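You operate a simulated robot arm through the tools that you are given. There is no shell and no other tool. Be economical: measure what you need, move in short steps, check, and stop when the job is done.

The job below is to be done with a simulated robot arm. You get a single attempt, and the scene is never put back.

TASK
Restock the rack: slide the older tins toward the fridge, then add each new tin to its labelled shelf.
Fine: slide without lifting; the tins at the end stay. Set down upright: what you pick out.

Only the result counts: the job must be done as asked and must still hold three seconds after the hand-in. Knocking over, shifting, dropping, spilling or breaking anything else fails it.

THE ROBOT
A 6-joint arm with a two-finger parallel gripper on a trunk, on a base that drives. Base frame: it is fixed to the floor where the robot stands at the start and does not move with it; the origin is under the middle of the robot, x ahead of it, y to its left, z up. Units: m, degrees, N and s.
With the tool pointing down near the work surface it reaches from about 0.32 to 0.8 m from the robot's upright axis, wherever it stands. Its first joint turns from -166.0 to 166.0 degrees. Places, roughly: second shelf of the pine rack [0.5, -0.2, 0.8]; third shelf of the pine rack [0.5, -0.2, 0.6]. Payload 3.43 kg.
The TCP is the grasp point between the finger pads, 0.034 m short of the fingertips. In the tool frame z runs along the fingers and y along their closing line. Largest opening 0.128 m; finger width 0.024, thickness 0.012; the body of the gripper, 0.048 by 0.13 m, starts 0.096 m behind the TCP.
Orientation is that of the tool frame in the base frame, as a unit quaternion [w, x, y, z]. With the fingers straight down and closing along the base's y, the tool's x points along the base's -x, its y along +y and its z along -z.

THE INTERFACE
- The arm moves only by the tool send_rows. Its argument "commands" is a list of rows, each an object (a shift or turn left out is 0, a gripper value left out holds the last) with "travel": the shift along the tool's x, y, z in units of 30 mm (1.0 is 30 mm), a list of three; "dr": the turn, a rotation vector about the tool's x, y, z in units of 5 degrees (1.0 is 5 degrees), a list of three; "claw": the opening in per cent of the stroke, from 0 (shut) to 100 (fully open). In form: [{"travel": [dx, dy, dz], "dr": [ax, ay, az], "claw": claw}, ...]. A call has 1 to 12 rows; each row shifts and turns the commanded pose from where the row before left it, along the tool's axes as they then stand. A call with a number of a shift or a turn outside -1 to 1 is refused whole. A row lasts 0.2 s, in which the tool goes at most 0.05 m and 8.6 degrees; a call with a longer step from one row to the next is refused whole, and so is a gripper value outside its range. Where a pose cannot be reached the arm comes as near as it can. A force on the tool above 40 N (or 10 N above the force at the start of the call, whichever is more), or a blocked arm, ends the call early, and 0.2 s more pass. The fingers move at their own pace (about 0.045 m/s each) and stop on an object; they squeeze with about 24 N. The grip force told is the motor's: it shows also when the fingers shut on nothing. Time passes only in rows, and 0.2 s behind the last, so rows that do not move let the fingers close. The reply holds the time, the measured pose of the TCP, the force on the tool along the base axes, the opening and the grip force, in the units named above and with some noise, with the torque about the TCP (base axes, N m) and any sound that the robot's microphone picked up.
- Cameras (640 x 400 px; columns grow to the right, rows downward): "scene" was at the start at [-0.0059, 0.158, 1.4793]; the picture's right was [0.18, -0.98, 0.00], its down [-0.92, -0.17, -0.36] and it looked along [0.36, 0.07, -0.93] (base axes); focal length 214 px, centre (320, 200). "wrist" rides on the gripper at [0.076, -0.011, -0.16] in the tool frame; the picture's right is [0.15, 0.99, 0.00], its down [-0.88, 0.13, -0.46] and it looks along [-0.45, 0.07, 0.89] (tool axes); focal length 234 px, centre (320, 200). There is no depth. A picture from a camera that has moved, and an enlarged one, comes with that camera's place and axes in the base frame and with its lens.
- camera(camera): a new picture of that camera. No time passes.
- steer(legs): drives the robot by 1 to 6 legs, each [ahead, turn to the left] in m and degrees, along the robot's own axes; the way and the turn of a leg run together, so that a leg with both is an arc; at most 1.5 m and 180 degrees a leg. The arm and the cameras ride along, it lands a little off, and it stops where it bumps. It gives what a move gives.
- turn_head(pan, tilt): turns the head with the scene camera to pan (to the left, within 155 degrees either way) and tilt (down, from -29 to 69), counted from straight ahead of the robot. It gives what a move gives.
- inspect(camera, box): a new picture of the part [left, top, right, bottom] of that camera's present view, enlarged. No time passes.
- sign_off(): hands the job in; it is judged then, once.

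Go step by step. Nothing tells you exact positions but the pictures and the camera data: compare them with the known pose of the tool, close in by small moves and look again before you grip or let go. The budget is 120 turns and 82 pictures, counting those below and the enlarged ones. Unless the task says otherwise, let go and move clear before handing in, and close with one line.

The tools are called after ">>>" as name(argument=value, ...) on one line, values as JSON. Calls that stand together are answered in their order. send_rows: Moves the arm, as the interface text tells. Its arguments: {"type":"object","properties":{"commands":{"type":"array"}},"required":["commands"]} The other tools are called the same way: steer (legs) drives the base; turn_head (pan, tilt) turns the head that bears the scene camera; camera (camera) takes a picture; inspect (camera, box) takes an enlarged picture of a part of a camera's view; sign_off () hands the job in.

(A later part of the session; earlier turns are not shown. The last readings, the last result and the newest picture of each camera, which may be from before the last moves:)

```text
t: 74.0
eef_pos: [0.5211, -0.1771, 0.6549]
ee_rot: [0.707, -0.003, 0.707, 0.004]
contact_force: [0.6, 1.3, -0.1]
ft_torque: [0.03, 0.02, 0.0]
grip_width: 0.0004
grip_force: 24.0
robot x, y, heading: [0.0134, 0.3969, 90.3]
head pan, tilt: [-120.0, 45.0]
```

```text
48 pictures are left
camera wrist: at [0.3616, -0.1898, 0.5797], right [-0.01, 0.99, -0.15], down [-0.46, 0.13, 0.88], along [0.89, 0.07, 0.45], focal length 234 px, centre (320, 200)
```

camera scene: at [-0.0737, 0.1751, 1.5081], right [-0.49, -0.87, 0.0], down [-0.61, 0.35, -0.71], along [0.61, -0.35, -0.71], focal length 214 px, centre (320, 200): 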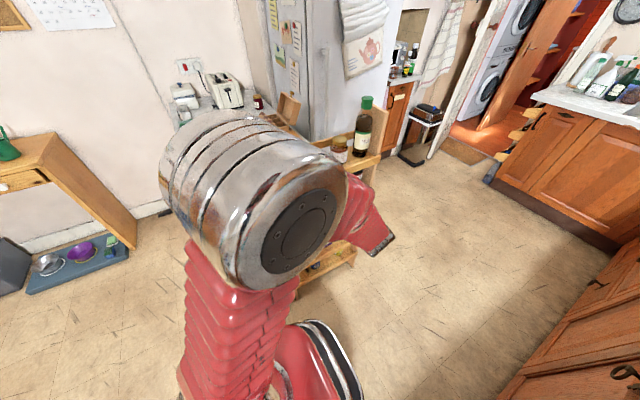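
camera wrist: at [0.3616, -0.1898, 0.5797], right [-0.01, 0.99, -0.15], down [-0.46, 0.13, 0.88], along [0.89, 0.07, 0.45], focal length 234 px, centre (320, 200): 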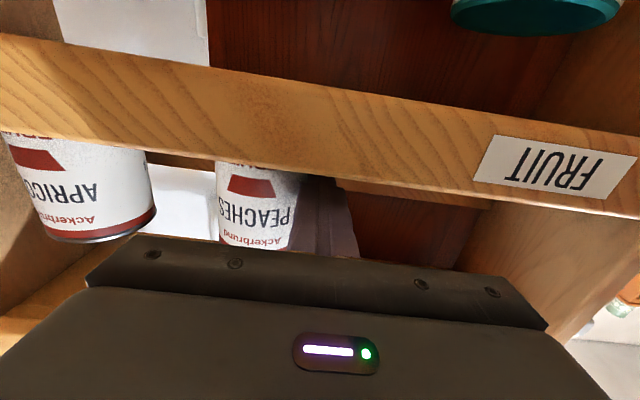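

>>> send_rows(commands=[{"travel": [0, -0.4, 0]}, {"travel": [0, -0.4, 0]}, {"travel": [0, -0.4, 0]}])

>>> camera(camera="wrist")

>>> send_rows(commands=[{"travel": [0, 0.4, 0]}, {"travel": [0, 0, -1]}, {"travel": [0, 0, -1]}, {"travel": [0, 0, -1]}, {"travel": [0, 0, -1]}, {"travel": [0, 0.9, 0]}, {"travel": [0, 0.9, 0]}, {"travel": [0, 0.9, 0]}, {"travel": [0, 0.9, 0]}, {"travel": [0, 0.9, 0]}])

```text
t: 74.8
eef_pos: [0.5215, -0.2125, 0.655]
ee_rot: [0.707, -0.003, 0.707, 0.003]
contact_force: [-0.9, 1.9, -0.6]
ft_torque: [0.03, 0.0, 0.03]
grip_width: 0.0001
grip_force: 23.3
robot x, y, heading: [0.0154, 0.3965, 90.2]
head pan, tilt: [-120.0, 45.0]
```

```text
47 pictures are left
camera wrist: at [0.3625, -0.2253, 0.5787], right [-0.01, 0.99, -0.15], down [-0.46, 0.13, 0.88], along [0.89, 0.07, 0.45], focal length 234 px, centre (320, 200)
```

wrist: 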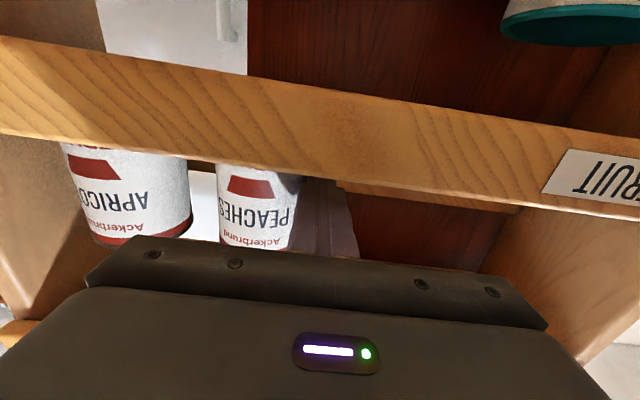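

```text
t: 77.0
eef_pos: [0.4418, -0.0578, 0.6555]
ee_rot: [0.708, -0.002, 0.707, 0.003]
contact_force: [0.2, 0.4, -0.1]
ft_torque: [0.02, 0.0, 0.0]
grip_width: 0.0001
grip_force: 24.3
out of reach, approached as far as the arm can: row 4, 5
robot x, y, heading: [0.0146, 0.397, 90.1]
head pan, tilt: [-120.0, 45.0]
```

Both older tins are slid. I'll retract, rise clear, and fold the tool down before swinging to the rear counter.

>>> send_rows(commands=[{"travel": [0, 0.3, -0.8]}, {"travel": [0, 0.3, -0.8]}, {"travel": [-1, 0.5, 0]}, {"travel": [-1, 0.5, 0]}, {"travel": [-1, 0.5, 0]}, {"travel": [-1, 0.5, 0]}, {"travel": [-1, 0.5, 0]}, {"travel": [-1, 0.5, 0]}, {"travel": [-1, 0.5, 0]}, {"travel": [-1, 0.5, 0]}, {"travel": [-1, 0.5, 0]}, {"travel": [-1, 0.5, 0]}])

```text
t: 79.6
eef_pos: [0.408, 0.073, 0.9611]
ee_rot: [0.707, -0.003, 0.707, 0.003]
contact_force: [-0.5, -0.4, 0.4]
ft_torque: [-0.01, -0.01, 0.02]
grip_width: 0.0
grip_force: 23.7
out of reach, approached as far as the arm can: row 2, 3, 4, 5
robot x, y, heading: [0.0155, 0.3957, 90.0]
head pan, tilt: [-120.0, 45.0]
```

Next I'll look at the rear tray from here.

>>> turn_head(pan=105, tilt=50)

>>> camera(camera="scene")

```text
t: 82.8
eef_pos: [0.4084, 0.0738, 0.9614]
ee_rot: [0.707, -0.003, 0.707, 0.003]
contact_force: [-0.7, -0.5, 0.0]
ft_torque: [0.02, 0.0, 0.02]
grip_width: 0.0001
grip_force: 24.0
robot x, y, heading: [0.0159, 0.3978, 89.8]
head pan, tilt: [105.0, 50.0]
```

```text
46 pictures are left
camera scene: at [-0.2194, 0.3145, 1.5012], right [-0.26, 0.96, 0.0], down [0.74, 0.2, -0.64], along [-0.62, -0.17, -0.77], focal length 214 px, centre (320, 200)
```

scene: 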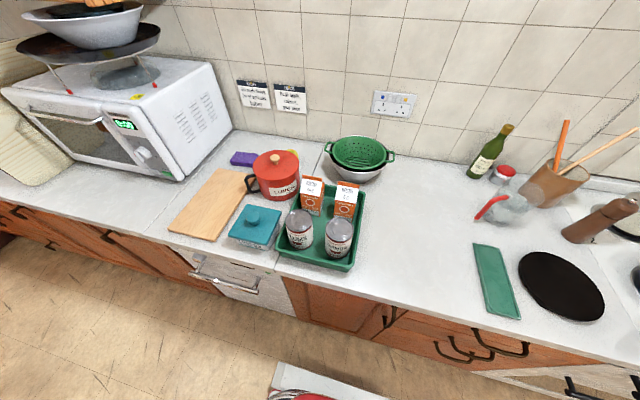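

>>> inspect(camera="scene", box=[250, 160, 400, 280])

```text
3.33 times, centred on (325, 220) of scene
camera zoom: at [-0.2194, 0.3145, 1.5012], right [-0.26, 0.96, 0.0], down [0.74, 0.2, -0.64], along [-0.62, -0.17, -0.77], focal length 715 px, centre (303, 133)
```

zoom: 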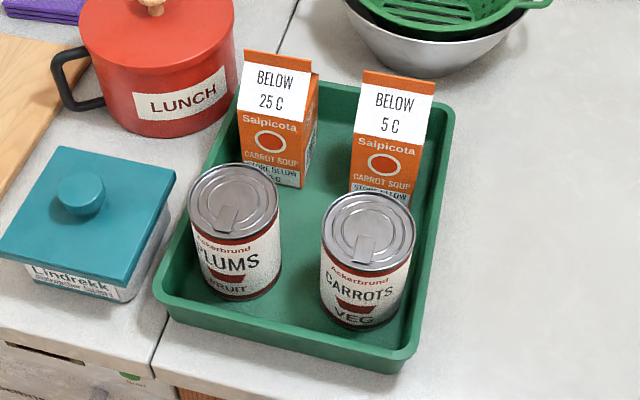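

CARROTS is at about (-0.535, 0.283) and PLUMS at (-0.535, 0.169), lids at about z 1.0. I'll raise the arm, pitch it 10° down and open, then spin the base 180° so the same arm posture faces the tray.

>>> send_rows(commands=[{"travel": [-1, 0, 0], "claw": 80}, {"travel": [-1, 0, 0]}, {"travel": [-1, 0, 0]}, {"travel": [-0.7, 0, 0]}, {"dr": [0, 1, 0]}, {"dr": [0, 1, 0]}, {}, {}])

>>> steer(legs=[[0, 45]])

>>> camera(camera="wrist")

```text
t: 84.6
eef_pos: [0.4084, 0.0727, 1.0733]
ee_rot: [0.643, -0.003, 0.766, 0.002]
contact_force: [-0.5, -0.5, 0.4]
ft_torque: [-0.03, 0.01, -0.02]
grip_width: 0.1025
grip_force: 0.0
robot x, y, heading: [0.0149, 0.3974, 90.3]
head pan, tilt: [105.0, 50.0]
```

```text
t: 88.0
eef_pos: [0.5218, 0.4523, 1.0736]
ee_rot: [0.591, -0.3, 0.705, 0.251]
contact_force: [0.2, -0.1, 0.4]
ft_torque: [0.0, 0.01, -0.01]
grip_width: 0.1023
grip_force: 0.1
robot x, y, heading: [-0.0007, 0.3812, 135.9]
head pan, tilt: [105.0, 50.0]
```

```text
44 pictures are left
camera wrist: at [0.4112, 0.3221, 1.0257], right [-0.73, 0.67, -0.14], down [-0.3, -0.12, 0.95], along [0.61, 0.74, 0.29], focal length 234 px, centre (320, 200)
```

wrist: 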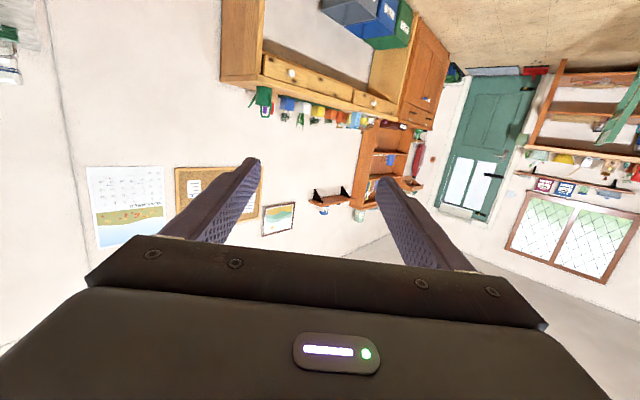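

>>> steer(legs=[[0, 45], [0, 45], [0, 44.5]])

>>> turn_head(pan=-120, tilt=45)

>>> camera(camera="scene")

```text
t: 97.4
eef_pos: [-0.4127, 0.7089, 1.075]
ee_rot: [0.003, 0.765, 0.004, -0.644]
contact_force: [0.0, -0.6, 0.3]
ft_torque: [0.02, 0.0, -0.03]
grip_width: 0.1024
grip_force: 0.1
robot x, y, heading: [0.0549, 0.3878, -90.8]
head pan, tilt: [105.0, 50.0]
stopped in leg 3: the robot was blocked; the commanded pose is now the measured one
```

```text
t: 100.6
eef_pos: [-0.413, 0.7094, 1.0741]
ee_rot: [0.004, 0.766, 0.005, -0.643]
contact_force: [0.8, -0.1, -0.4]
ft_torque: [-0.01, 0.01, 0.0]
grip_width: 0.1022
grip_force: 0.1
robot x, y, heading: [0.0572, 0.3858, -90.6]
head pan, tilt: [-120.0, 45.0]
```

```text
43 pictures are left
camera scene: at [0.1444, 0.485, 1.5081], right [0.51, 0.86, 0.0], down [0.61, -0.36, -0.71], along [-0.61, 0.36, -0.71], focal length 214 px, centre (320, 200)
```

scene: 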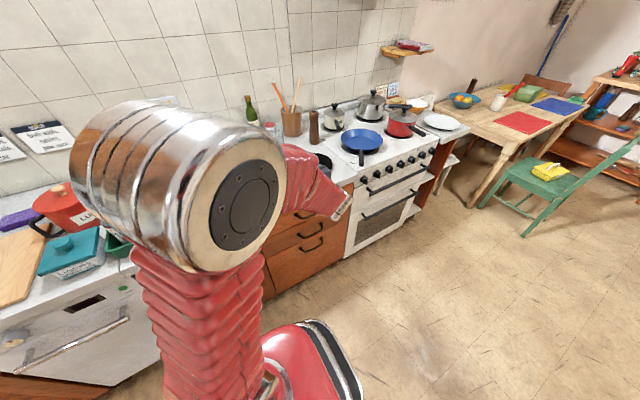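

The base bumped a cabinet at the end of the spin and settled at x≈0.055, heading -90.8°. That still suits, so I'll drive ahead along the aisle until the gripper is level with CARROTS.

>>> steer(legs=[[0.42, 0]])

>>> camera(camera="wrist")

>>> camera(camera="scene")

```text
t: 103.8
eef_pos: [-0.4189, 0.2807, 1.0742]
ee_rot: [0.006, 0.766, 0.008, -0.643]
contact_force: [0.3, -0.8, 0.0]
ft_torque: [-0.03, -0.02, -0.01]
grip_width: 0.1025
grip_force: 0.1
robot x, y, heading: [0.0572, -0.0412, -90.0]
head pan, tilt: [-120.0, 45.0]
```

```text
42 pictures are left
camera wrist: at [-0.2488, 0.2951, 1.0271], right [0.04, -0.99, -0.14], down [0.3, -0.12, 0.95], along [-0.95, -0.09, 0.29], focal length 234 px, centre (320, 200)
```

wrist: 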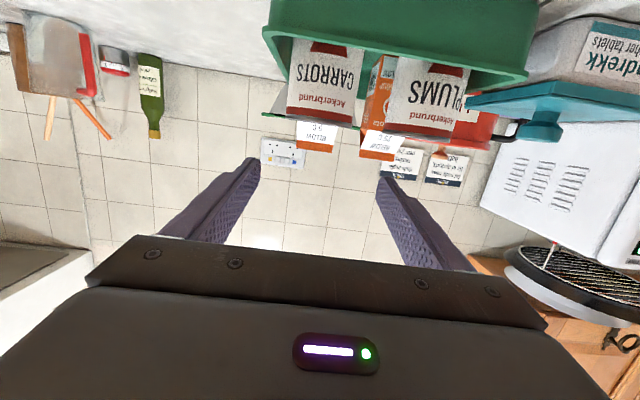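

```text
41 pictures are left
camera scene: at [0.1403, 0.0614, 1.5081], right [0.5, 0.87, 0.0], down [0.61, -0.35, -0.71], along [-0.61, 0.35, -0.71], focal length 214 px, centre (320, 200)
```

scene: 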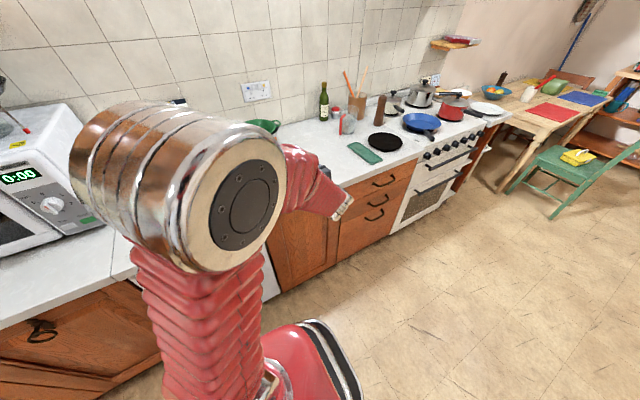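

>>> inspect(camera="wrist", box=[250, 0, 410, 140])

```text
2.86 times, centred on (330, 70) of wrist
camera zoom: at [-0.2488, 0.2951, 1.0271], right [0.04, -0.99, -0.14], down [0.3, -0.12, 0.95], along [-0.95, -0.09, 0.29], focal length 669 px, centre (291, 571)
```

zoom: 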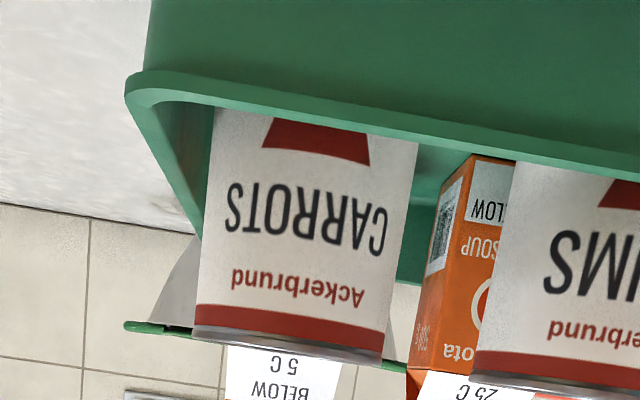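

CARROTS is centred at y≈0.282, top z≈1.02, tray rim ≈0.965, so a grasp at z≈0.99 is right. I'll descend in front of it first.

>>> send_rows(commands=[{"travel": [0.69, 0, 0.12]}, {"travel": [0.69, 0, 0.12]}, {"travel": [0.69, 0, 0.12]}, {"travel": [0.69, 0, 0.12]}])

>>> camera(camera="wrist")

```text
t: 104.8
eef_pos: [-0.4171, 0.281, 0.9906]
ee_rot: [0.006, 0.766, 0.007, -0.643]
contact_force: [-0.1, -0.3, 0.0]
ft_torque: [0.0, 0.0, -0.02]
grip_width: 0.1023
grip_force: 0.1
robot x, y, heading: [0.0551, -0.0376, -90.2]
head pan, tilt: [-120.0, 45.0]
```

```text
39 pictures are left
camera wrist: at [-0.247, 0.2953, 0.9437], right [0.04, -0.99, -0.14], down [0.3, -0.12, 0.95], along [-0.95, -0.09, 0.29], focal length 234 px, centre (320, 200)
```

wrist: 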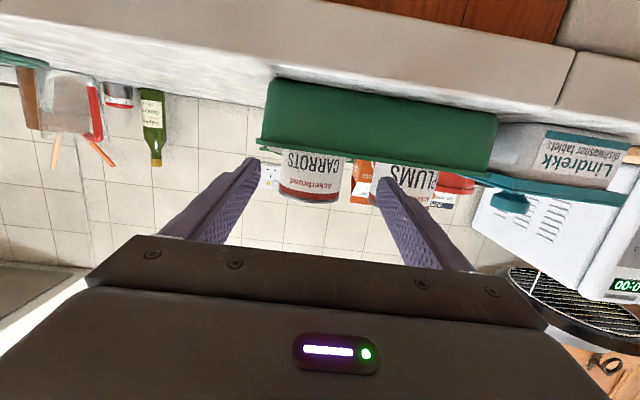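

Aligned, so I'll advance around CARROTS.

>>> send_rows(commands=[{"travel": [-0.16, 0, 0.9]}, {"travel": [-0.16, 0, 0.9]}, {"travel": [-0.16, 0, 0.9]}, {"travel": [-0.14, 0, 0.8]}])

>>> camera(camera="wrist")

```text
t: 105.8
eef_pos: [-0.5251, 0.2805, 0.991]
ee_rot: [0.008, 0.766, 0.008, -0.642]
contact_force: [0.8, 0.5, -0.7]
ft_torque: [-0.04, 0.0, 0.0]
grip_width: 0.1024
grip_force: 0.1
robot x, y, heading: [0.0541, -0.0382, -90.3]
head pan, tilt: [-120.0, 45.0]
```

```text
38 pictures are left
camera wrist: at [-0.3548, 0.2941, 0.9439], right [0.04, -0.99, -0.14], down [0.3, -0.12, 0.95], along [-0.95, -0.08, 0.29], focal length 234 px, centre (320, 200)
```

wrist: 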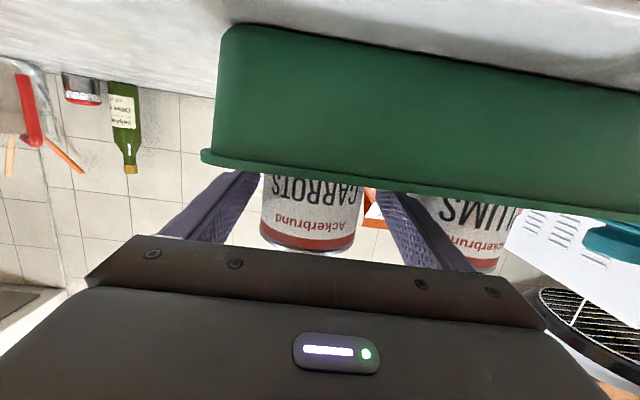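

The tin sits squarely between the fingers, so I'll close.

>>> send_rows(commands=[{"claw": 0}, {}, {}, {}, {}])

```text
t: 107.0
eef_pos: [-0.5251, 0.2793, 0.991]
ee_rot: [0.006, 0.766, 0.007, -0.643]
contact_force: [-0.3, 0.5, 0.2]
ft_torque: [0.08, 0.04, 0.01]
grip_width: 0.0722
grip_force: 24.1
robot x, y, heading: [0.0518, -0.0417, -90.0]
head pan, tilt: [-120.0, 45.0]
```

>>> send_rows(commands=[{"travel": [-0.5, 0, -0.09]}, {"travel": [-0.98, 0, -0.17]}, {"travel": [-0.98, 0, -0.17]}, {"travel": [-0.98, 0, -0.17]}, {"travel": [-0.5, 0, -0.09]}, {"travel": [0.15, 0, -0.85]}, {"travel": [0.15, 0, -0.85]}, {"travel": [0.15, 0, -0.85]}, {"travel": [0.15, 0, -0.85]}])

>>> camera(camera="wrist")

```text
t: 109.0
eef_pos: [-0.4204, 0.2806, 1.1104]
ee_rot: [0.006, 0.766, 0.008, -0.643]
contact_force: [0.2, 0.1, -4.6]
ft_torque: [0.01, 0.01, 0.02]
grip_width: 0.0725
grip_force: 24.1
robot x, y, heading: [0.0566, -0.0422, -90.1]
head pan, tilt: [-120.0, 45.0]
```

```text
37 pictures are left
camera wrist: at [-0.2507, 0.2954, 1.0627], right [0.04, -0.99, -0.14], down [0.3, -0.12, 0.95], along [-0.95, -0.09, 0.29], focal length 234 px, centre (320, 200)
```

wrist: 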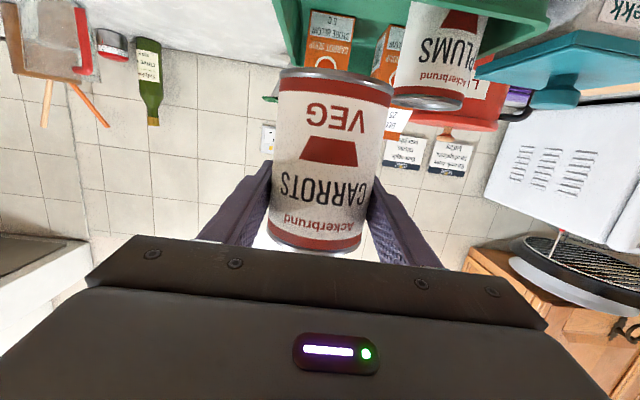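

CARROTS is held upright. I'll retract closer to the body, reverse to y≈0.55, then spin clockwise back toward the rack.

>>> send_rows(commands=[{"travel": [0.13, 0, -0.75]}, {"travel": [0.13, 0, -0.75]}, {"travel": [0.13, 0, -0.75]}])

>>> steer(legs=[[-0.59, 0], [0, -45]])

```text
t: 109.8
eef_pos: [-0.3528, 0.282, 1.1113]
ee_rot: [0.007, 0.766, 0.008, -0.643]
contact_force: [0.8, -0.1, -4.0]
ft_torque: [-0.03, -0.02, -0.02]
grip_width: 0.0725
grip_force: 24.2
robot x, y, heading: [0.0562, -0.0349, -89.9]
head pan, tilt: [-120.0, 45.0]
```

```text
t: 117.0
eef_pos: [0.0004, 1.066, 1.1109]
ee_rot: [-0.244, 0.709, -0.291, -0.594]
contact_force: [0.0, 0.6, -4.5]
ft_torque: [0.02, 0.02, -0.02]
grip_width: 0.0723
grip_force: 23.9
robot x, y, heading: [0.0453, 0.5631, -135.4]
head pan, tilt: [-120.0, 45.0]
```

>>> steer(legs=[[0, -45], [0, -45], [0, -45]])

>>> turn_head(pan=-100, tilt=45)

>>> camera(camera="scene")

>>> camera(camera="wrist")

```text
t: 126.3
eef_pos: [0.4402, 0.2405, 1.1114]
ee_rot: [0.64, 0.007, 0.769, -0.007]
contact_force: [-0.2, -0.3, -3.7]
ft_torque: [0.01, -0.01, 0.05]
grip_width: 0.0722
grip_force: 24.3
robot x, y, heading: [0.1033, 0.5658, 89.0]
head pan, tilt: [-120.0, 45.0]
```

```text
t: 127.1
eef_pos: [0.4391, 0.24, 1.111]
ee_rot: [0.64, 0.007, 0.769, -0.007]
contact_force: [-0.2, -0.4, -4.8]
ft_torque: [0.01, -0.02, 0.01]
grip_width: 0.0719
grip_force: 24.1
robot x, y, heading: [0.0968, 0.5631, 88.8]
head pan, tilt: [-100.0, 45.0]
```

```text
36 pictures are left
camera scene: at [0.0212, 0.4907, 1.5082], right [-0.19, -0.98, 0.0], down [-0.69, 0.14, -0.71], along [0.69, -0.14, -0.71], focal length 214 px, centre (320, 200)
```

scene: 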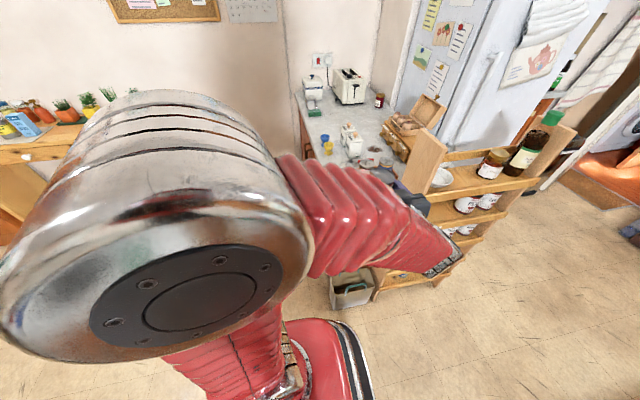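

```text
35 pictures are left
camera wrist: at [0.2686, 0.2322, 1.066], right [-0.01, 0.99, -0.15], down [-0.29, 0.14, 0.95], along [0.96, 0.05, 0.28], focal length 234 px, centre (320, 200)
```

wrist: 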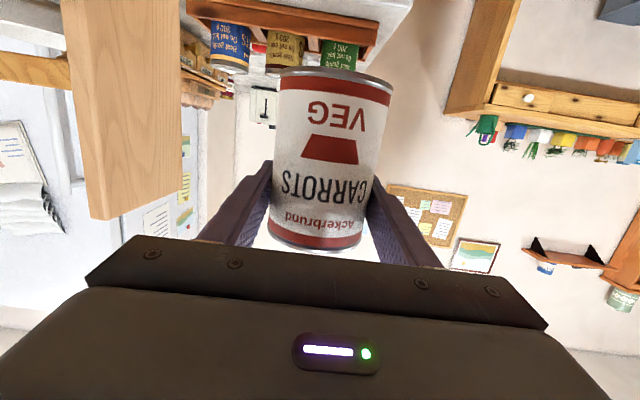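

Still held well. I'll yaw the tool 20° to ease the wrist and retract slightly, then reverse 0.1 m toward the rack.

>>> send_rows(commands=[{"dr": [0.985, 0, 0.174]}, {"dr": [0.985, 0, 0.174]}, {"dr": [0.985, 0, 0.174]}, {"dr": [0.985, 0, 0.174]}, {"travel": [0.135, -0.285, -0.77]}, {"travel": [0.135, -0.285, -0.77]}])

>>> steer(legs=[[-0.1, 0]])

```text
t: 128.5
eef_pos: [0.4008, 0.2347, 1.1181]
ee_rot: [0.629, 0.139, 0.756, -0.118]
contact_force: [-0.5, 0.3, -4.7]
ft_torque: [-0.01, -0.03, 0.01]
grip_width: 0.0721
grip_force: 24.6
out of reach, approached as far as the arm can: row 5, 6
robot x, y, heading: [0.0996, 0.5668, 89.0]
head pan, tilt: [-100.0, 45.0]
```

```text
t: 129.8
eef_pos: [0.3996, 0.1321, 1.1181]
ee_rot: [0.629, 0.14, 0.755, -0.119]
contact_force: [-0.3, -0.4, -4.9]
ft_torque: [0.03, 0.03, 0.02]
grip_width: 0.0723
grip_force: 23.4
robot x, y, heading: [0.0986, 0.4584, 88.8]
head pan, tilt: [-100.0, 45.0]
```

>>> send_rows(commands=[{"travel": [0.837, -0.773, 0.3]}, {"travel": [0.837, -0.773, 0.3]}, {"travel": [0.837, -0.773, 0.3]}, {"travel": [0.837, -0.773, 0.3]}, {"travel": [0.837, -0.773, 0.3]}, {"travel": [0.837, -0.773, 0.3]}, {"travel": [0.837, -0.773, 0.3]}, {"travel": [0.837, -0.773, 0.3]}])

>>> camera(camera="wrist")

>>> camera(camera="scene")

```text
t: 131.2
eef_pos: [0.4329, 0.0217, 0.9694]
ee_rot: [0.634, 0.133, 0.754, -0.112]
contact_force: [-34.8, 34.1, 10.2]
ft_torque: [0.38, -1.04, 2.34]
grip_width: 0.0727
grip_force: 24.5
out of reach, approached as far as the arm can: row 1, 2, 3, 4, 5, 6
robot x, y, heading: [0.1, 0.464, 88.7]
head pan, tilt: [-100.0, 45.0]
stopped in row 6: the force on the tool passed its limit at 209 N (the readings are from after the stop); the commanded pose is now the measured one
```

```text
34 pictures are left
camera wrist: at [0.2683, 0.0697, 0.9215], right [0.32, 0.94, -0.15], down [-0.24, 0.23, 0.95], along [0.92, -0.26, 0.29], focal length 234 px, centre (320, 200)
```

wrist: 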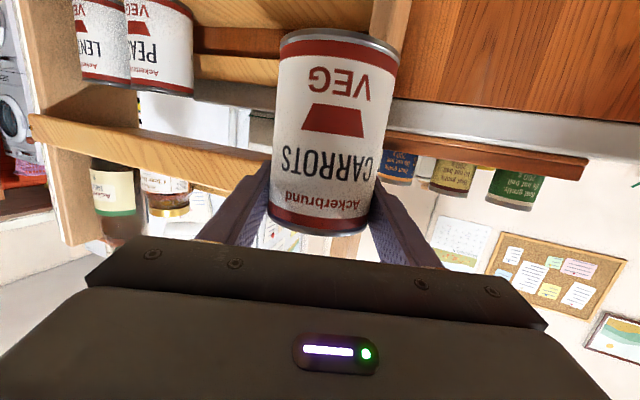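

```text
33 pictures are left
camera scene: at [0.0182, 0.3898, 1.5082], right [-0.19, -0.98, 0.0], down [-0.69, 0.14, -0.71], along [0.69, -0.14, -0.71], focal length 214 px, centre (320, 200)
```

scene: 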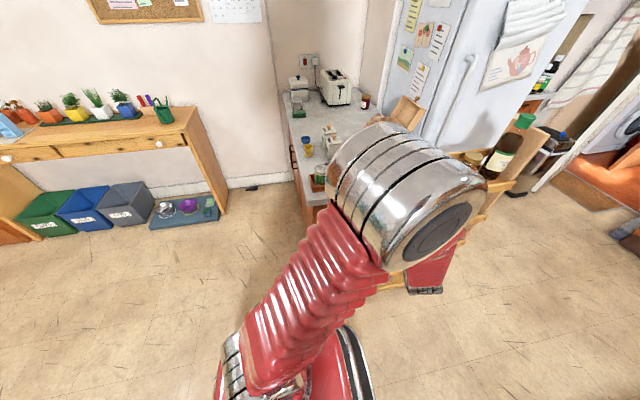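

I hit the rack's left upright because the arm drifted forward at its inner reach limit. I'll back off sideways at once.

>>> send_rows(commands=[{"travel": [0.05, 0.5, -0.5]}, {"travel": [0.05, 0.8, -0.28]}, {"travel": [0.05, 0.8, -0.28]}, {"travel": [0.05, 0.8, -0.28]}])

>>> camera(camera="wrist")

```text
t: 132.2
eef_pos: [0.4319, 0.1075, 0.9701]
ee_rot: [0.634, 0.133, 0.753, -0.113]
contact_force: [1.0, 0.6, -4.2]
ft_torque: [-0.01, 0.0, -0.03]
grip_width: 0.0728
grip_force: 24.3
out of reach, approached as far as the arm can: row 1, 4
robot x, y, heading: [0.0965, 0.4596, 88.7]
head pan, tilt: [-100.0, 45.0]
```

```text
32 pictures are left
camera wrist: at [0.2682, 0.1552, 0.9221], right [0.32, 0.94, -0.15], down [-0.23, 0.23, 0.95], along [0.92, -0.27, 0.29], focal length 234 px, centre (320, 200)
```

wrist: 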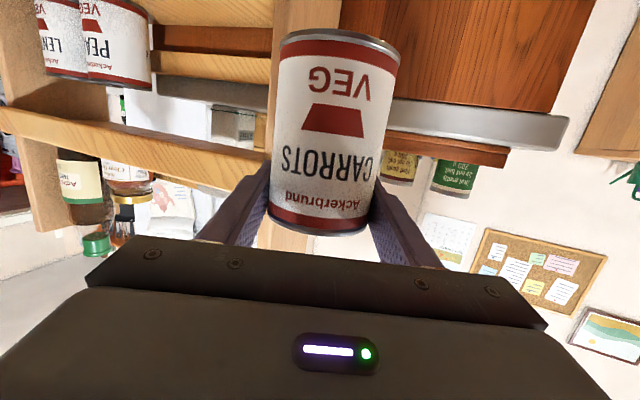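

The tin is still firmly held and the rack items are standing. The limit is the first joint at about -156°, so turning the base right by 45° will free the arm; the arm swings away from the rack.

>>> steer(legs=[[0, -45]])

>>> send_rows(commands=[{"dr": [-0.985, 0, -0.174]}, {"dr": [-0.985, 0, -0.174]}, {"dr": [-0.985, 0, -0.174]}, {"dr": [-0.985, 0, -0.174]}, {"dr": [-0.985, 0, -0.174]}, {"dr": [-0.985, 0, -0.174]}, {"dr": [-0.985, 0, -0.174]}, {"dr": [-0.985, 0, -0.174]}, {"dr": [-0.985, 0, -0.174]}, {"dr": [-0.985, 0, -0.174]}, {"dr": [-0.985, 0, -0.174]}, {"dr": [-0.985, 0, -0.174]}])

```text
t: 135.6
eef_pos: [0.0782, -0.0286, 0.9687]
ee_rot: [0.543, 0.41, 0.647, -0.345]
contact_force: [0.0, -0.4, -4.0]
ft_torque: [0.01, 0.0, 0.02]
grip_width: 0.0727
grip_force: 23.8
robot x, y, heading: [0.1133, 0.4427, 43.1]
head pan, tilt: [-100.0, 45.0]
```

```text
t: 138.2
eef_pos: [0.1132, -0.0492, 0.9693]
ee_rot: [0.642, 0.032, 0.765, -0.027]
contact_force: [-0.5, -0.7, -4.1]
ft_torque: [0.0, -0.01, -0.04]
grip_width: 0.0728
grip_force: 24.3
out of reach, approached as far as the arm can: row 1, 2, 3, 4, 5, 7
robot x, y, heading: [0.1124, 0.4417, 43.1]
head pan, tilt: [-100.0, 45.0]
```

>>> send_rows(commands=[{"travel": [0.04, -0.02, 0.93]}, {"travel": [0.04, -0.02, 0.93]}, {"travel": [0.04, -0.02, 0.93]}, {"travel": [0.04, -0.02, 0.93]}, {"travel": [0.04, -0.02, 0.93]}, {"travel": [0.04, -0.02, 0.93]}, {"travel": [0.04, -0.02, 0.93]}, {"travel": [0.04, -0.02, 0.93]}])

>>> camera(camera="wrist")

>>> turn_head(pan=-60, tilt=45)

>>> camera(camera="scene")

```text
t: 140.0
eef_pos: [0.3323, -0.0737, 0.9231]
ee_rot: [0.642, 0.033, 0.765, -0.029]
contact_force: [-0.5, -0.5, -3.9]
ft_torque: [-0.05, -0.04, 0.02]
grip_width: 0.0725
grip_force: 24.0
robot x, y, heading: [0.1189, 0.4454, 43.3]
head pan, tilt: [-100.0, 45.0]
```

```text
31 pictures are left
camera wrist: at [0.1619, -0.0698, 0.8758], right [0.06, 0.99, -0.15], down [-0.28, 0.16, 0.95], along [0.96, -0.01, 0.29], focal length 234 px, centre (320, 200)
```

wrist: 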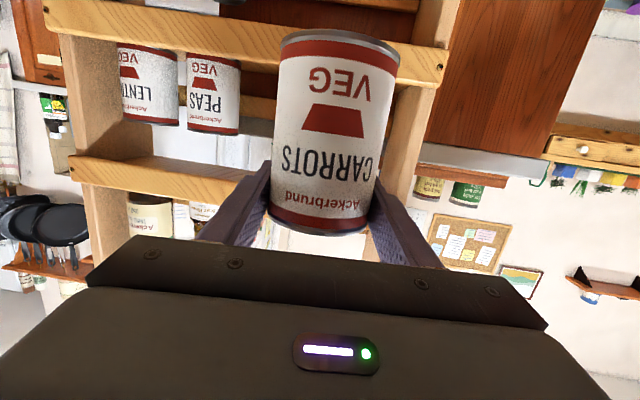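

```text
t: 141.1
eef_pos: [0.3319, -0.0716, 0.9238]
ee_rot: [0.642, 0.032, 0.766, -0.028]
contact_force: [-0.4, -1.3, -4.8]
ft_torque: [0.0, 0.0, 0.02]
grip_width: 0.0723
grip_force: 23.6
robot x, y, heading: [0.1128, 0.4414, 43.3]
head pan, tilt: [-60.0, 45.0]
```

```text
30 pictures are left
camera scene: at [0.0392, 0.494, 1.5082], right [-0.29, -0.96, 0.0], down [-0.68, 0.2, -0.71], along [0.68, -0.2, -0.71], focal length 214 px, centre (320, 200)
```

scene: 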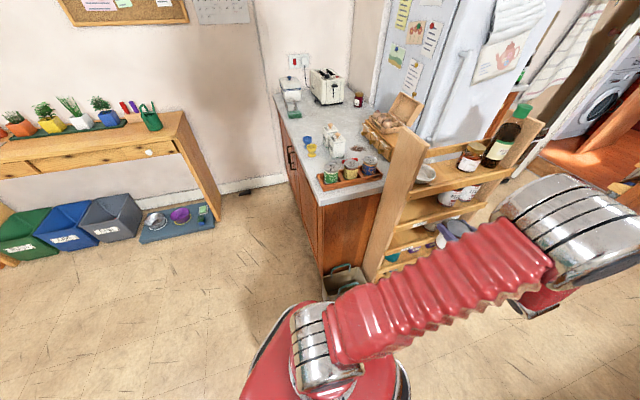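

The rack is where it was. I'll align and go to entry height (z≈0.903) just outside the veg shelf.

>>> send_rows(commands=[{"travel": [0.18, -0.13, 0.94]}, {"travel": [0.18, -0.13, 0.94]}])

>>> inspect(camera="wrist", box=[40, 0, 560, 270])

>>> inspect(camera="scene", box=[360, 120, 540, 290])

```text
t: 141.7
eef_pos: [0.3853, -0.086, 0.9022]
ee_rot: [0.642, 0.032, 0.765, -0.028]
contact_force: [-0.2, -0.4, -5.5]
ft_torque: [0.0, 0.02, 0.03]
grip_width: 0.0725
grip_force: 23.7
robot x, y, heading: [0.1136, 0.4505, 43.1]
head pan, tilt: [-60.0, 45.0]
```

```text
1.23 times, centred on (300, 135) of wrist
camera zoom: at [0.2132, -0.0828, 0.8549], right [0.06, 0.99, -0.15], down [-0.28, 0.16, 0.95], along [0.96, -0.01, 0.29], focal length 288 px, centre (345, 280)
```

zoom: 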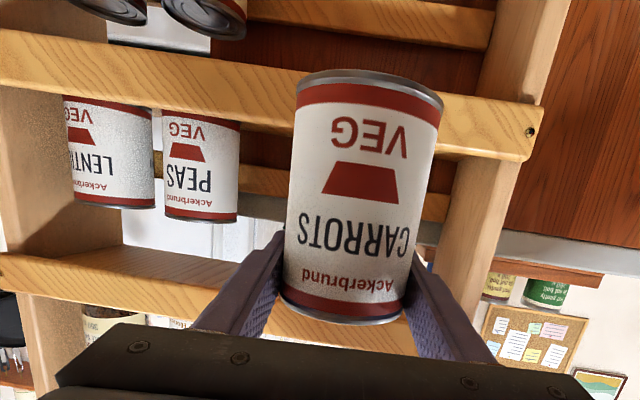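

```text
2.35 times, centred on (450, 205) of scene
camera zoom: at [0.0392, 0.494, 1.5082], right [-0.29, -0.96, 0.0], down [-0.68, 0.2, -0.71], along [0.68, -0.2, -0.71], focal length 505 px, centre (14, 188)
```

zoom: 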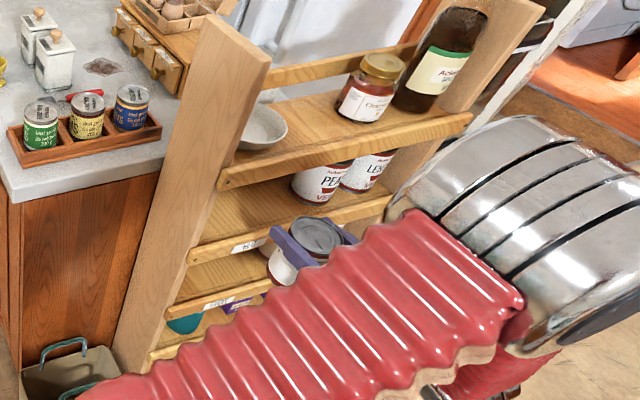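

The bump pushed the tin about 2 cm lower in the grip, so its bottom is about 9 cm below the TCP. I'll raise to z≈0.921 and check the gap to the lip before going in.

>>> send_rows(commands=[{"travel": [-0.65, 0, -0.11]}, {"travel": [-0.15, -0.05, 0.7]}])

>>> inspect(camera="wrist", box=[160, 0, 480, 250])

>>> inspect(camera="scene", box=[410, 180, 500, 250])

```text
t: 142.3
eef_pos: [0.4051, -0.0898, 0.9224]
ee_rot: [0.642, 0.032, 0.766, -0.028]
contact_force: [1.2, 0.0, -4.7]
ft_torque: [-0.03, 0.0, 0.01]
grip_width: 0.0727
grip_force: 23.7
robot x, y, heading: [0.1139, 0.4455, 43.1]
head pan, tilt: [-60.0, 45.0]
```

```text
1.60 times, centred on (320, 125) of wrist
camera zoom: at [0.2335, -0.0864, 0.8751], right [0.06, 0.99, -0.15], down [-0.28, 0.16, 0.95], along [0.96, -0.01, 0.29], focal length 375 px, centre (320, 320)
```

zoom: 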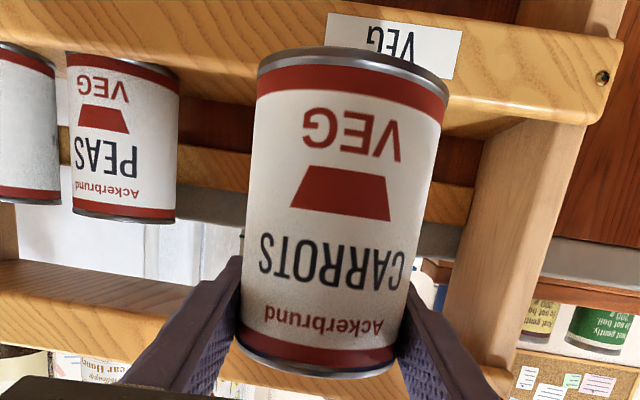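

```text
5.71 times, centred on (455, 215) of scene
camera zoom: at [0.0392, 0.494, 1.5082], right [-0.29, -0.96, 0.0], down [-0.68, 0.2, -0.71], along [0.68, -0.2, -0.71], focal length 1226 px, centre (-451, 114)
```

zoom: 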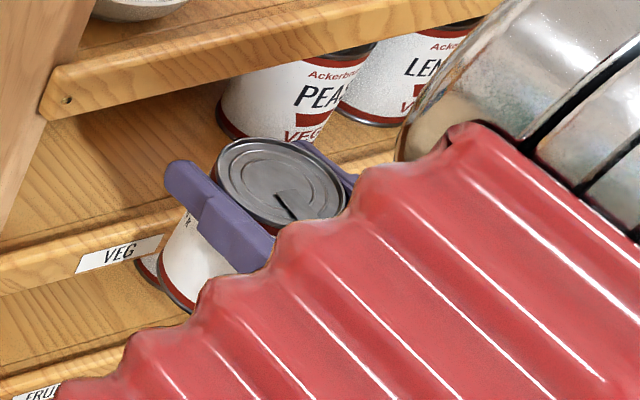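

Tin bottom is ≈0.834 and top ≈0.931, which leaves about 2 cm clear at both lips. I'll go in.

>>> send_rows(commands=[{"travel": [-0.14, -0.03, 0.8]}, {"travel": [-0.14, -0.03, 0.8]}, {"travel": [-0.14, -0.03, 0.8]}])

>>> camera(camera="wrist")

```text
t: 143.1
eef_pos: [0.4767, -0.1002, 0.923]
ee_rot: [0.642, 0.033, 0.766, -0.029]
contact_force: [0.3, 0.1, -4.6]
ft_torque: [0.01, -0.06, -0.02]
grip_width: 0.0729
grip_force: 23.9
robot x, y, heading: [0.1128, 0.4425, 43.4]
head pan, tilt: [-60.0, 45.0]
```

```text
25 pictures are left
camera wrist: at [0.306, -0.0968, 0.875], right [0.06, 0.99, -0.15], down [-0.28, 0.16, 0.95], along [0.96, -0.02, 0.29], focal length 234 px, centre (320, 200)
```

wrist: 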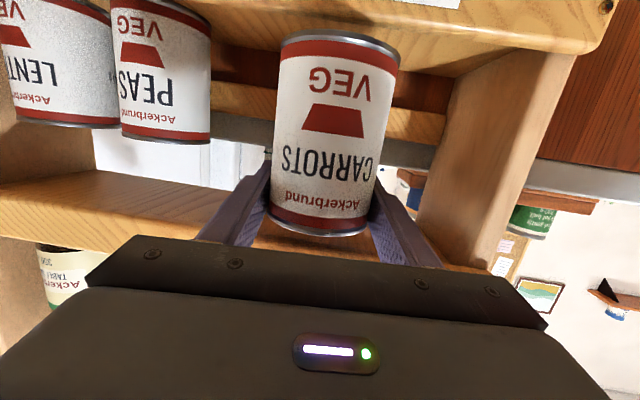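

>>> send_rows(commands=[{"travel": [-0.155, -0.03, 0.88]}, {"travel": [-0.155, -0.03, 0.88]}, {"travel": [0.33, 0, 0.06]}, {"travel": [0.33, 0, 0.06]}, {"travel": [0.2, 0, 0.03]}])

>>> camera(camera="wrist")

```text
t: 144.3
eef_pos: [0.5312, -0.1063, 0.8954]
ee_rot: [0.642, 0.032, 0.765, -0.028]
contact_force: [0.1, -0.1, -4.3]
ft_torque: [0.02, -0.02, -0.01]
grip_width: 0.0726
grip_force: 24.2
robot x, y, heading: [0.1176, 0.4422, 43.4]
head pan, tilt: [-60.0, 45.0]
```

```text
24 pictures are left
camera wrist: at [0.3611, -0.1024, 0.8484], right [0.06, 0.99, -0.15], down [-0.28, 0.16, 0.95], along [0.96, -0.01, 0.29], focal length 234 px, centre (320, 200)
```

wrist: 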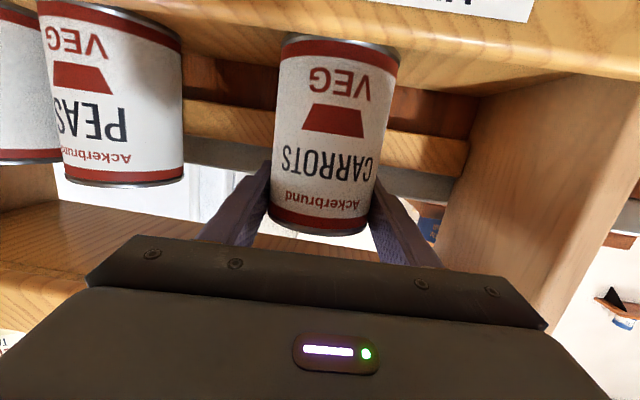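

Tin is inside behind the lip. I'll lower in small steps until the shelf takes the weight.

>>> send_rows(commands=[{"travel": [0.13, 0, 0.02]}, {}])

>>> send_rows(commands=[{"travel": [0.1, 0, 0.02]}, {}])

```text
t: 144.9
eef_pos: [0.5312, -0.104, 0.8931]
ee_rot: [0.642, 0.032, 0.765, -0.029]
contact_force: [-2.4, 1.4, 6.4]
ft_torque: [0.29, 0.5, -0.02]
grip_width: 0.0726
grip_force: 24.3
robot x, y, heading: [0.1174, 0.4453, 43.3]
head pan, tilt: [-60.0, 45.0]
```

```text
t: 145.5
eef_pos: [0.5313, -0.1059, 0.8896]
ee_rot: [0.643, 0.031, 0.765, -0.029]
contact_force: [6.7, -4.4, 18.8]
ft_torque: [-0.02, 0.11, -0.03]
grip_width: 0.0729
grip_force: 24.2
robot x, y, heading: [0.1128, 0.4444, 43.5]
head pan, tilt: [-60.0, 45.0]
```

It's seated. I'll relax the press and open gently.

>>> send_rows(commands=[{"travel": [-0.08, 0, 0], "claw": 62}, {}, {"claw": 70}, {}])

>>> camera(camera="wrist")

```text
t: 146.5
eef_pos: [0.5321, -0.1044, 0.8916]
ee_rot: [0.642, 0.032, 0.766, -0.029]
contact_force: [-0.7, 0.7, -0.2]
ft_torque: [-0.03, -0.03, -0.01]
grip_width: 0.0897
grip_force: 0.1
robot x, y, heading: [0.1149, 0.4432, 43.5]
head pan, tilt: [-60.0, 45.0]
```

```text
23 pictures are left
camera wrist: at [0.3616, -0.1016, 0.8441], right [0.06, 0.99, -0.15], down [-0.28, 0.16, 0.95], along [0.96, -0.01, 0.29], focal length 234 px, centre (320, 200)
```

wrist: 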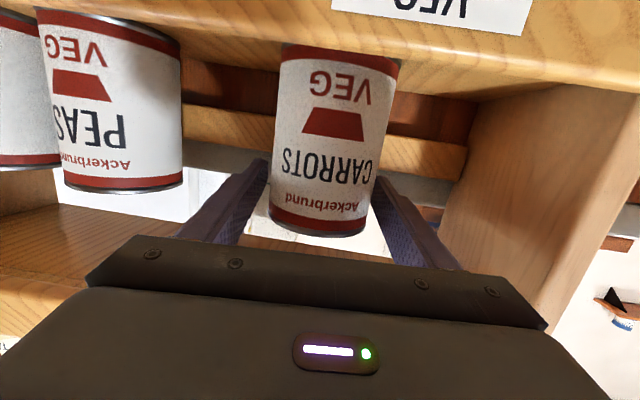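

CARROTS stands free and upright on the VEG shelf. I'll withdraw straight back, then rise.

>>> send_rows(commands=[{"travel": [0.17, 0, -0.98]}, {"travel": [0.17, 0, -0.98]}, {"travel": [0.17, 0, -0.98]}, {"travel": [0.17, 0, -0.98]}, {"travel": [0.17, 0, -0.98]}, {"travel": [0.17, 0, -0.98]}, {"travel": [0.17, 0, -0.98]}])

>>> camera(camera="wrist")

>>> send_rows(commands=[{"travel": [-0.98, 0, -0.17]}, {"travel": [-0.98, 0, -0.17]}, {"travel": [-0.98, 0, -0.17]}, {"travel": [-0.98, 0, -0.17]}, {"travel": [-0.98, 0, -0.17]}, {"travel": [-0.98, 0, -0.17]}, {"travel": [-0.98, 0, -0.17]}])

```text
t: 148.1
eef_pos: [0.3244, -0.0881, 0.8924]
ee_rot: [0.642, 0.032, 0.765, -0.028]
contact_force: [-0.1, 0.6, -0.7]
ft_torque: [-0.04, 0.0, -0.02]
grip_width: 0.0896
grip_force: 0.0
robot x, y, heading: [0.1128, 0.4465, 43.2]
head pan, tilt: [-60.0, 45.0]
```

```text
22 pictures are left
camera wrist: at [0.1539, -0.0848, 0.8452], right [0.06, 0.99, -0.15], down [-0.28, 0.16, 0.95], along [0.96, -0.01, 0.29], focal length 234 px, centre (320, 200)
```

wrist: 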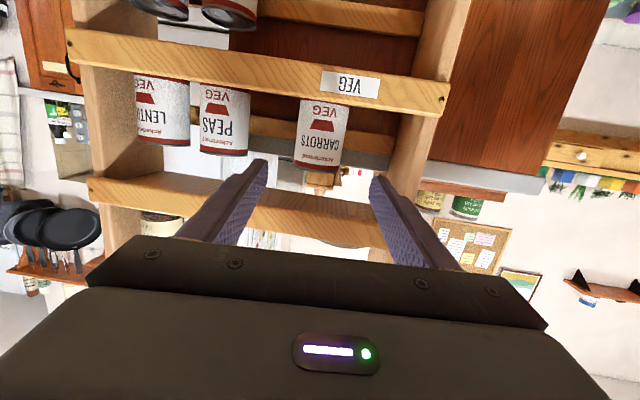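

```text
t: 149.7
eef_pos: [0.3242, -0.0856, 1.1013]
ee_rot: [0.642, 0.033, 0.765, -0.028]
contact_force: [-0.9, -0.6, 0.0]
ft_torque: [-0.01, 0.01, 0.01]
grip_width: 0.0899
grip_force: 0.1
robot x, y, heading: [0.1118, 0.4443, 43.1]
head pan, tilt: [-60.0, 45.0]
```

CARROTS, PEAS and LENTILS all stand well. Now I'll reverse slightly and turn back to the tray for PLUMS.

>>> steer(legs=[[-0.08, 0], [0, -45], [0, -45], [0, -43]])

```text
t: 159.6
eef_pos: [-0.4742, 0.6025, 1.1006]
ee_rot: [0.228, 0.716, 0.273, -0.601]
contact_force: [0.6, -0.4, -0.1]
ft_torque: [0.01, 0.01, -0.02]
grip_width: 0.0895
grip_force: 0.0
robot x, y, heading: [-0.0056, 0.389, -89.6]
head pan, tilt: [-60.0, 45.0]
```

>>> send_rows(commands=[{"dr": [0.985, 0, 0.174]}, {"dr": [0.985, 0, 0.174]}, {"dr": [0.985, 0, 0.174]}, {"dr": [0.985, 0, 0.174]}, {"dr": [0.985, 0, 0.174]}, {"dr": [0.985, 0, 0.174]}, {"dr": [0.985, 0, 0.174]}, {"dr": [0.985, 0, 0.174]}, {"dr": [0.3, 0, 0.05], "travel": [0.1, 0, -0.6]}, {"travel": [0.1, 0, -0.6]}])

>>> steer(legs=[[0.42, 0]])

>>> camera(camera="wrist")

```text
t: 161.8
eef_pos: [-0.4391, 0.603, 1.0997]
ee_rot: [0.001, 0.765, 0.001, -0.644]
contact_force: [0.3, -0.1, -0.2]
ft_torque: [0.0, -0.01, -0.03]
grip_width: 0.0895
grip_force: 0.1
robot x, y, heading: [-0.0054, 0.3906, -89.6]
head pan, tilt: [-60.0, 45.0]
```

```text
t: 165.0
eef_pos: [-0.4354, 0.1829, 1.1015]
ee_rot: [-0.001, 0.765, 0.0, -0.644]
contact_force: [-0.1, -0.2, 0.7]
ft_torque: [0.03, -0.01, -0.03]
grip_width: 0.0894
grip_force: 0.1
robot x, y, heading: [-0.0039, -0.0303, -89.9]
head pan, tilt: [-60.0, 45.0]
```

```text
21 pictures are left
camera wrist: at [-0.2655, 0.1943, 1.0534], right [0.02, -0.99, -0.15], down [0.3, -0.13, 0.95], along [-0.95, -0.07, 0.29], focal length 234 px, centre (320, 200)
```

wrist: 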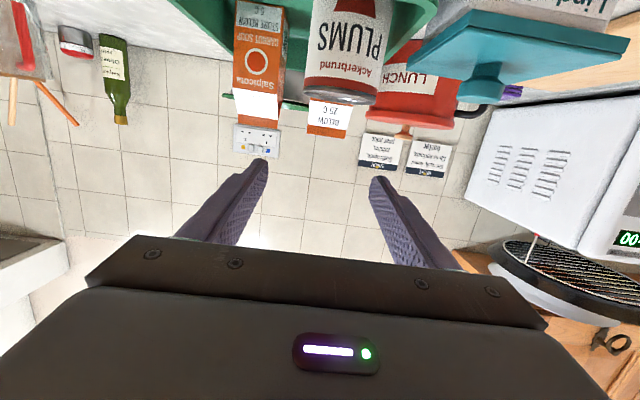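

PLUMS is centred at y≈0.168 with the teal dish close on its -y side. I'll descend in front to z≈1.003 with a narrower opening and check.

>>> send_rows(commands=[{"travel": [0.8, 0.12, 0.14], "claw": 66}, {"travel": [0.8, 0.12, 0.14]}, {"travel": [0.8, 0.12, 0.14]}, {"travel": [0.82, 0.12, 0.15]}])

>>> inspect(camera="wrist", box=[200, 80, 520, 280])

```text
t: 166.0
eef_pos: [-0.4451, 0.1832, 1.0064]
ee_rot: [0.0, 0.766, 0.002, -0.643]
contact_force: [-0.5, -0.4, -0.4]
ft_torque: [0.02, 0.01, 0.01]
grip_width: 0.0846
grip_force: 0.2
out of reach, approached as far as the arm can: row 2, 3, 4
robot x, y, heading: [-0.0081, -0.0353, -89.8]
head pan, tilt: [-60.0, 45.0]
```

```text
2.00 times, centred on (360, 180) of wrist
camera zoom: at [-0.2758, 0.1945, 0.9588], right [0.03, -0.99, -0.15], down [0.3, -0.13, 0.95], along [-0.95, -0.07, 0.29], focal length 468 px, centre (240, 240)
```

zoom: 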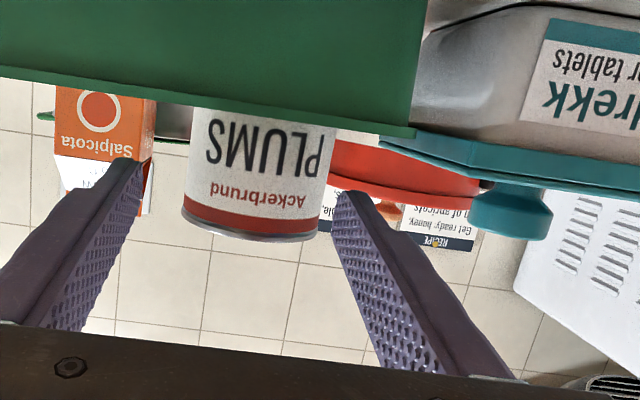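

>>> send_rows(commands=[{"travel": [-0.11, 0, 0.6]}])

```text
t: 166.4
eef_pos: [-0.465, 0.1837, 1.0059]
ee_rot: [-0.001, 0.765, 0.0, -0.644]
contact_force: [0.4, 0.3, -0.2]
ft_torque: [0.01, -0.02, 0.0]
grip_width: 0.0843
grip_force: 0.1
robot x, y, heading: [-0.0042, -0.0283, -89.9]
head pan, tilt: [-60.0, 45.0]
```

>>> send_rows(commands=[{"travel": [0.05, 0.45, 0]}, {}])

```text
t: 167.0
eef_pos: [-0.466, 0.1715, 1.0054]
ee_rot: [-0.001, 0.766, 0.0, -0.643]
contact_force: [1.5, 0.7, 0.1]
ft_torque: [-0.01, 0.0, 0.01]
grip_width: 0.0844
grip_force: 0.1
robot x, y, heading: [-0.004, -0.0335, -89.7]
head pan, tilt: [-60.0, 45.0]
```

>>> send_rows(commands=[{"travel": [-0.12, 0, 0.67]}, {"travel": [-0.12, 0, 0.67]}])

>>> camera(camera="wrist")

```text
t: 167.6
eef_pos: [-0.5043, 0.1684, 1.0046]
ee_rot: [0.0, 0.766, 0.001, -0.643]
contact_force: [-0.3, 0.2, 0.5]
ft_torque: [-0.02, 0.0, 0.0]
grip_width: 0.0844
grip_force: 0.0
robot x, y, heading: [-0.0013, -0.0283, -89.7]
head pan, tilt: [-60.0, 45.0]
```

```text
19 pictures are left
camera wrist: at [-0.3338, 0.1797, 0.9575], right [0.02, -0.99, -0.15], down [0.3, -0.13, 0.95], along [-0.95, -0.07, 0.29], focal length 234 px, centre (320, 200)
```

wrist: 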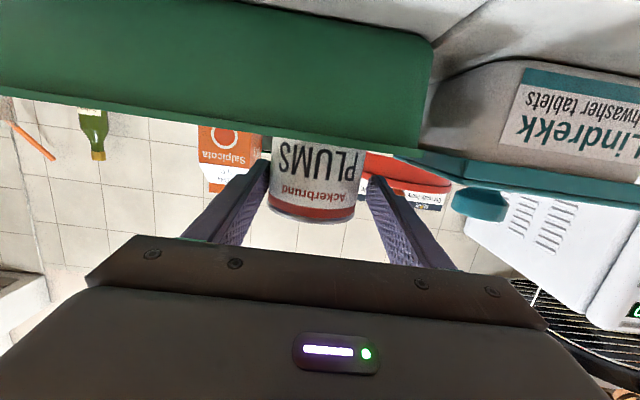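

>>> send_rows(commands=[{"travel": [0, -0.08, 0]}, {"travel": [-0.07, 0, 0.4]}, {"travel": [-0.07, 0, 0.4]}])

>>> send_rows(commands=[{"claw": 0}, {}, {}, {}])

```text
t: 168.4
eef_pos: [-0.5282, 0.1707, 1.006]
ee_rot: [-0.001, 0.765, 0.0, -0.643]
contact_force: [0.2, -0.3, -0.4]
ft_torque: [0.0, 0.0, 0.01]
grip_width: 0.0846
grip_force: 0.1
robot x, y, heading: [-0.0067, -0.0345, -89.8]
head pan, tilt: [-60.0, 45.0]
```

```text
t: 169.4
eef_pos: [-0.5294, 0.1717, 1.0067]
ee_rot: [0.0, 0.765, 0.001, -0.644]
contact_force: [-2.5, 1.1, 1.5]
ft_torque: [-0.1, 0.11, -0.07]
grip_width: 0.0727
grip_force: 23.9
robot x, y, heading: [-0.0016, -0.0311, -90.0]
head pan, tilt: [-60.0, 45.0]
```

Gripped (0.0727). I'll lift and retract.

>>> send_rows(commands=[{"travel": [-0.5, 0, -0.09]}, {"travel": [-0.98, 0, -0.17]}, {"travel": [-0.98, 0, -0.17]}, {"travel": [-0.98, 0, -0.17]}, {"travel": [-0.5, 0, -0.09]}, {"travel": [0.15, 0, -0.8]}, {"travel": [0.15, 0, -0.8]}, {"travel": [0.15, 0, -0.8]}])

>>> camera(camera="wrist")

```text
t: 171.2
eef_pos: [-0.4548, 0.1703, 1.1233]
ee_rot: [0.0, 0.766, 0.001, -0.643]
contact_force: [0.6, 0.9, -4.3]
ft_torque: [-0.03, 0.04, 0.01]
grip_width: 0.0727
grip_force: 23.9
robot x, y, heading: [-0.0024, -0.0323, -90.0]
head pan, tilt: [-60.0, 45.0]
```

```text
18 pictures are left
camera wrist: at [-0.2854, 0.1818, 1.0754], right [0.02, -0.99, -0.15], down [0.3, -0.13, 0.95], along [-0.95, -0.07, 0.29], focal length 234 px, centre (320, 200)
```

wrist: 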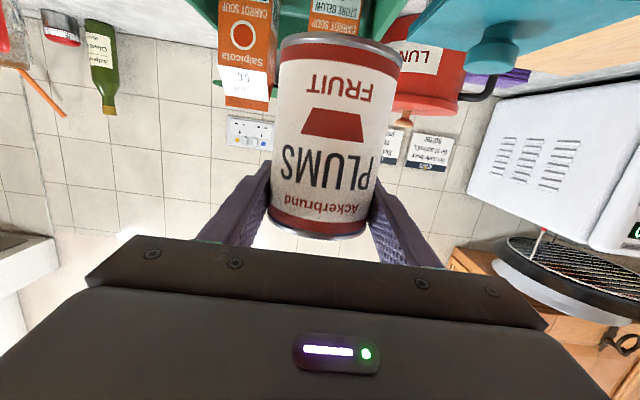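

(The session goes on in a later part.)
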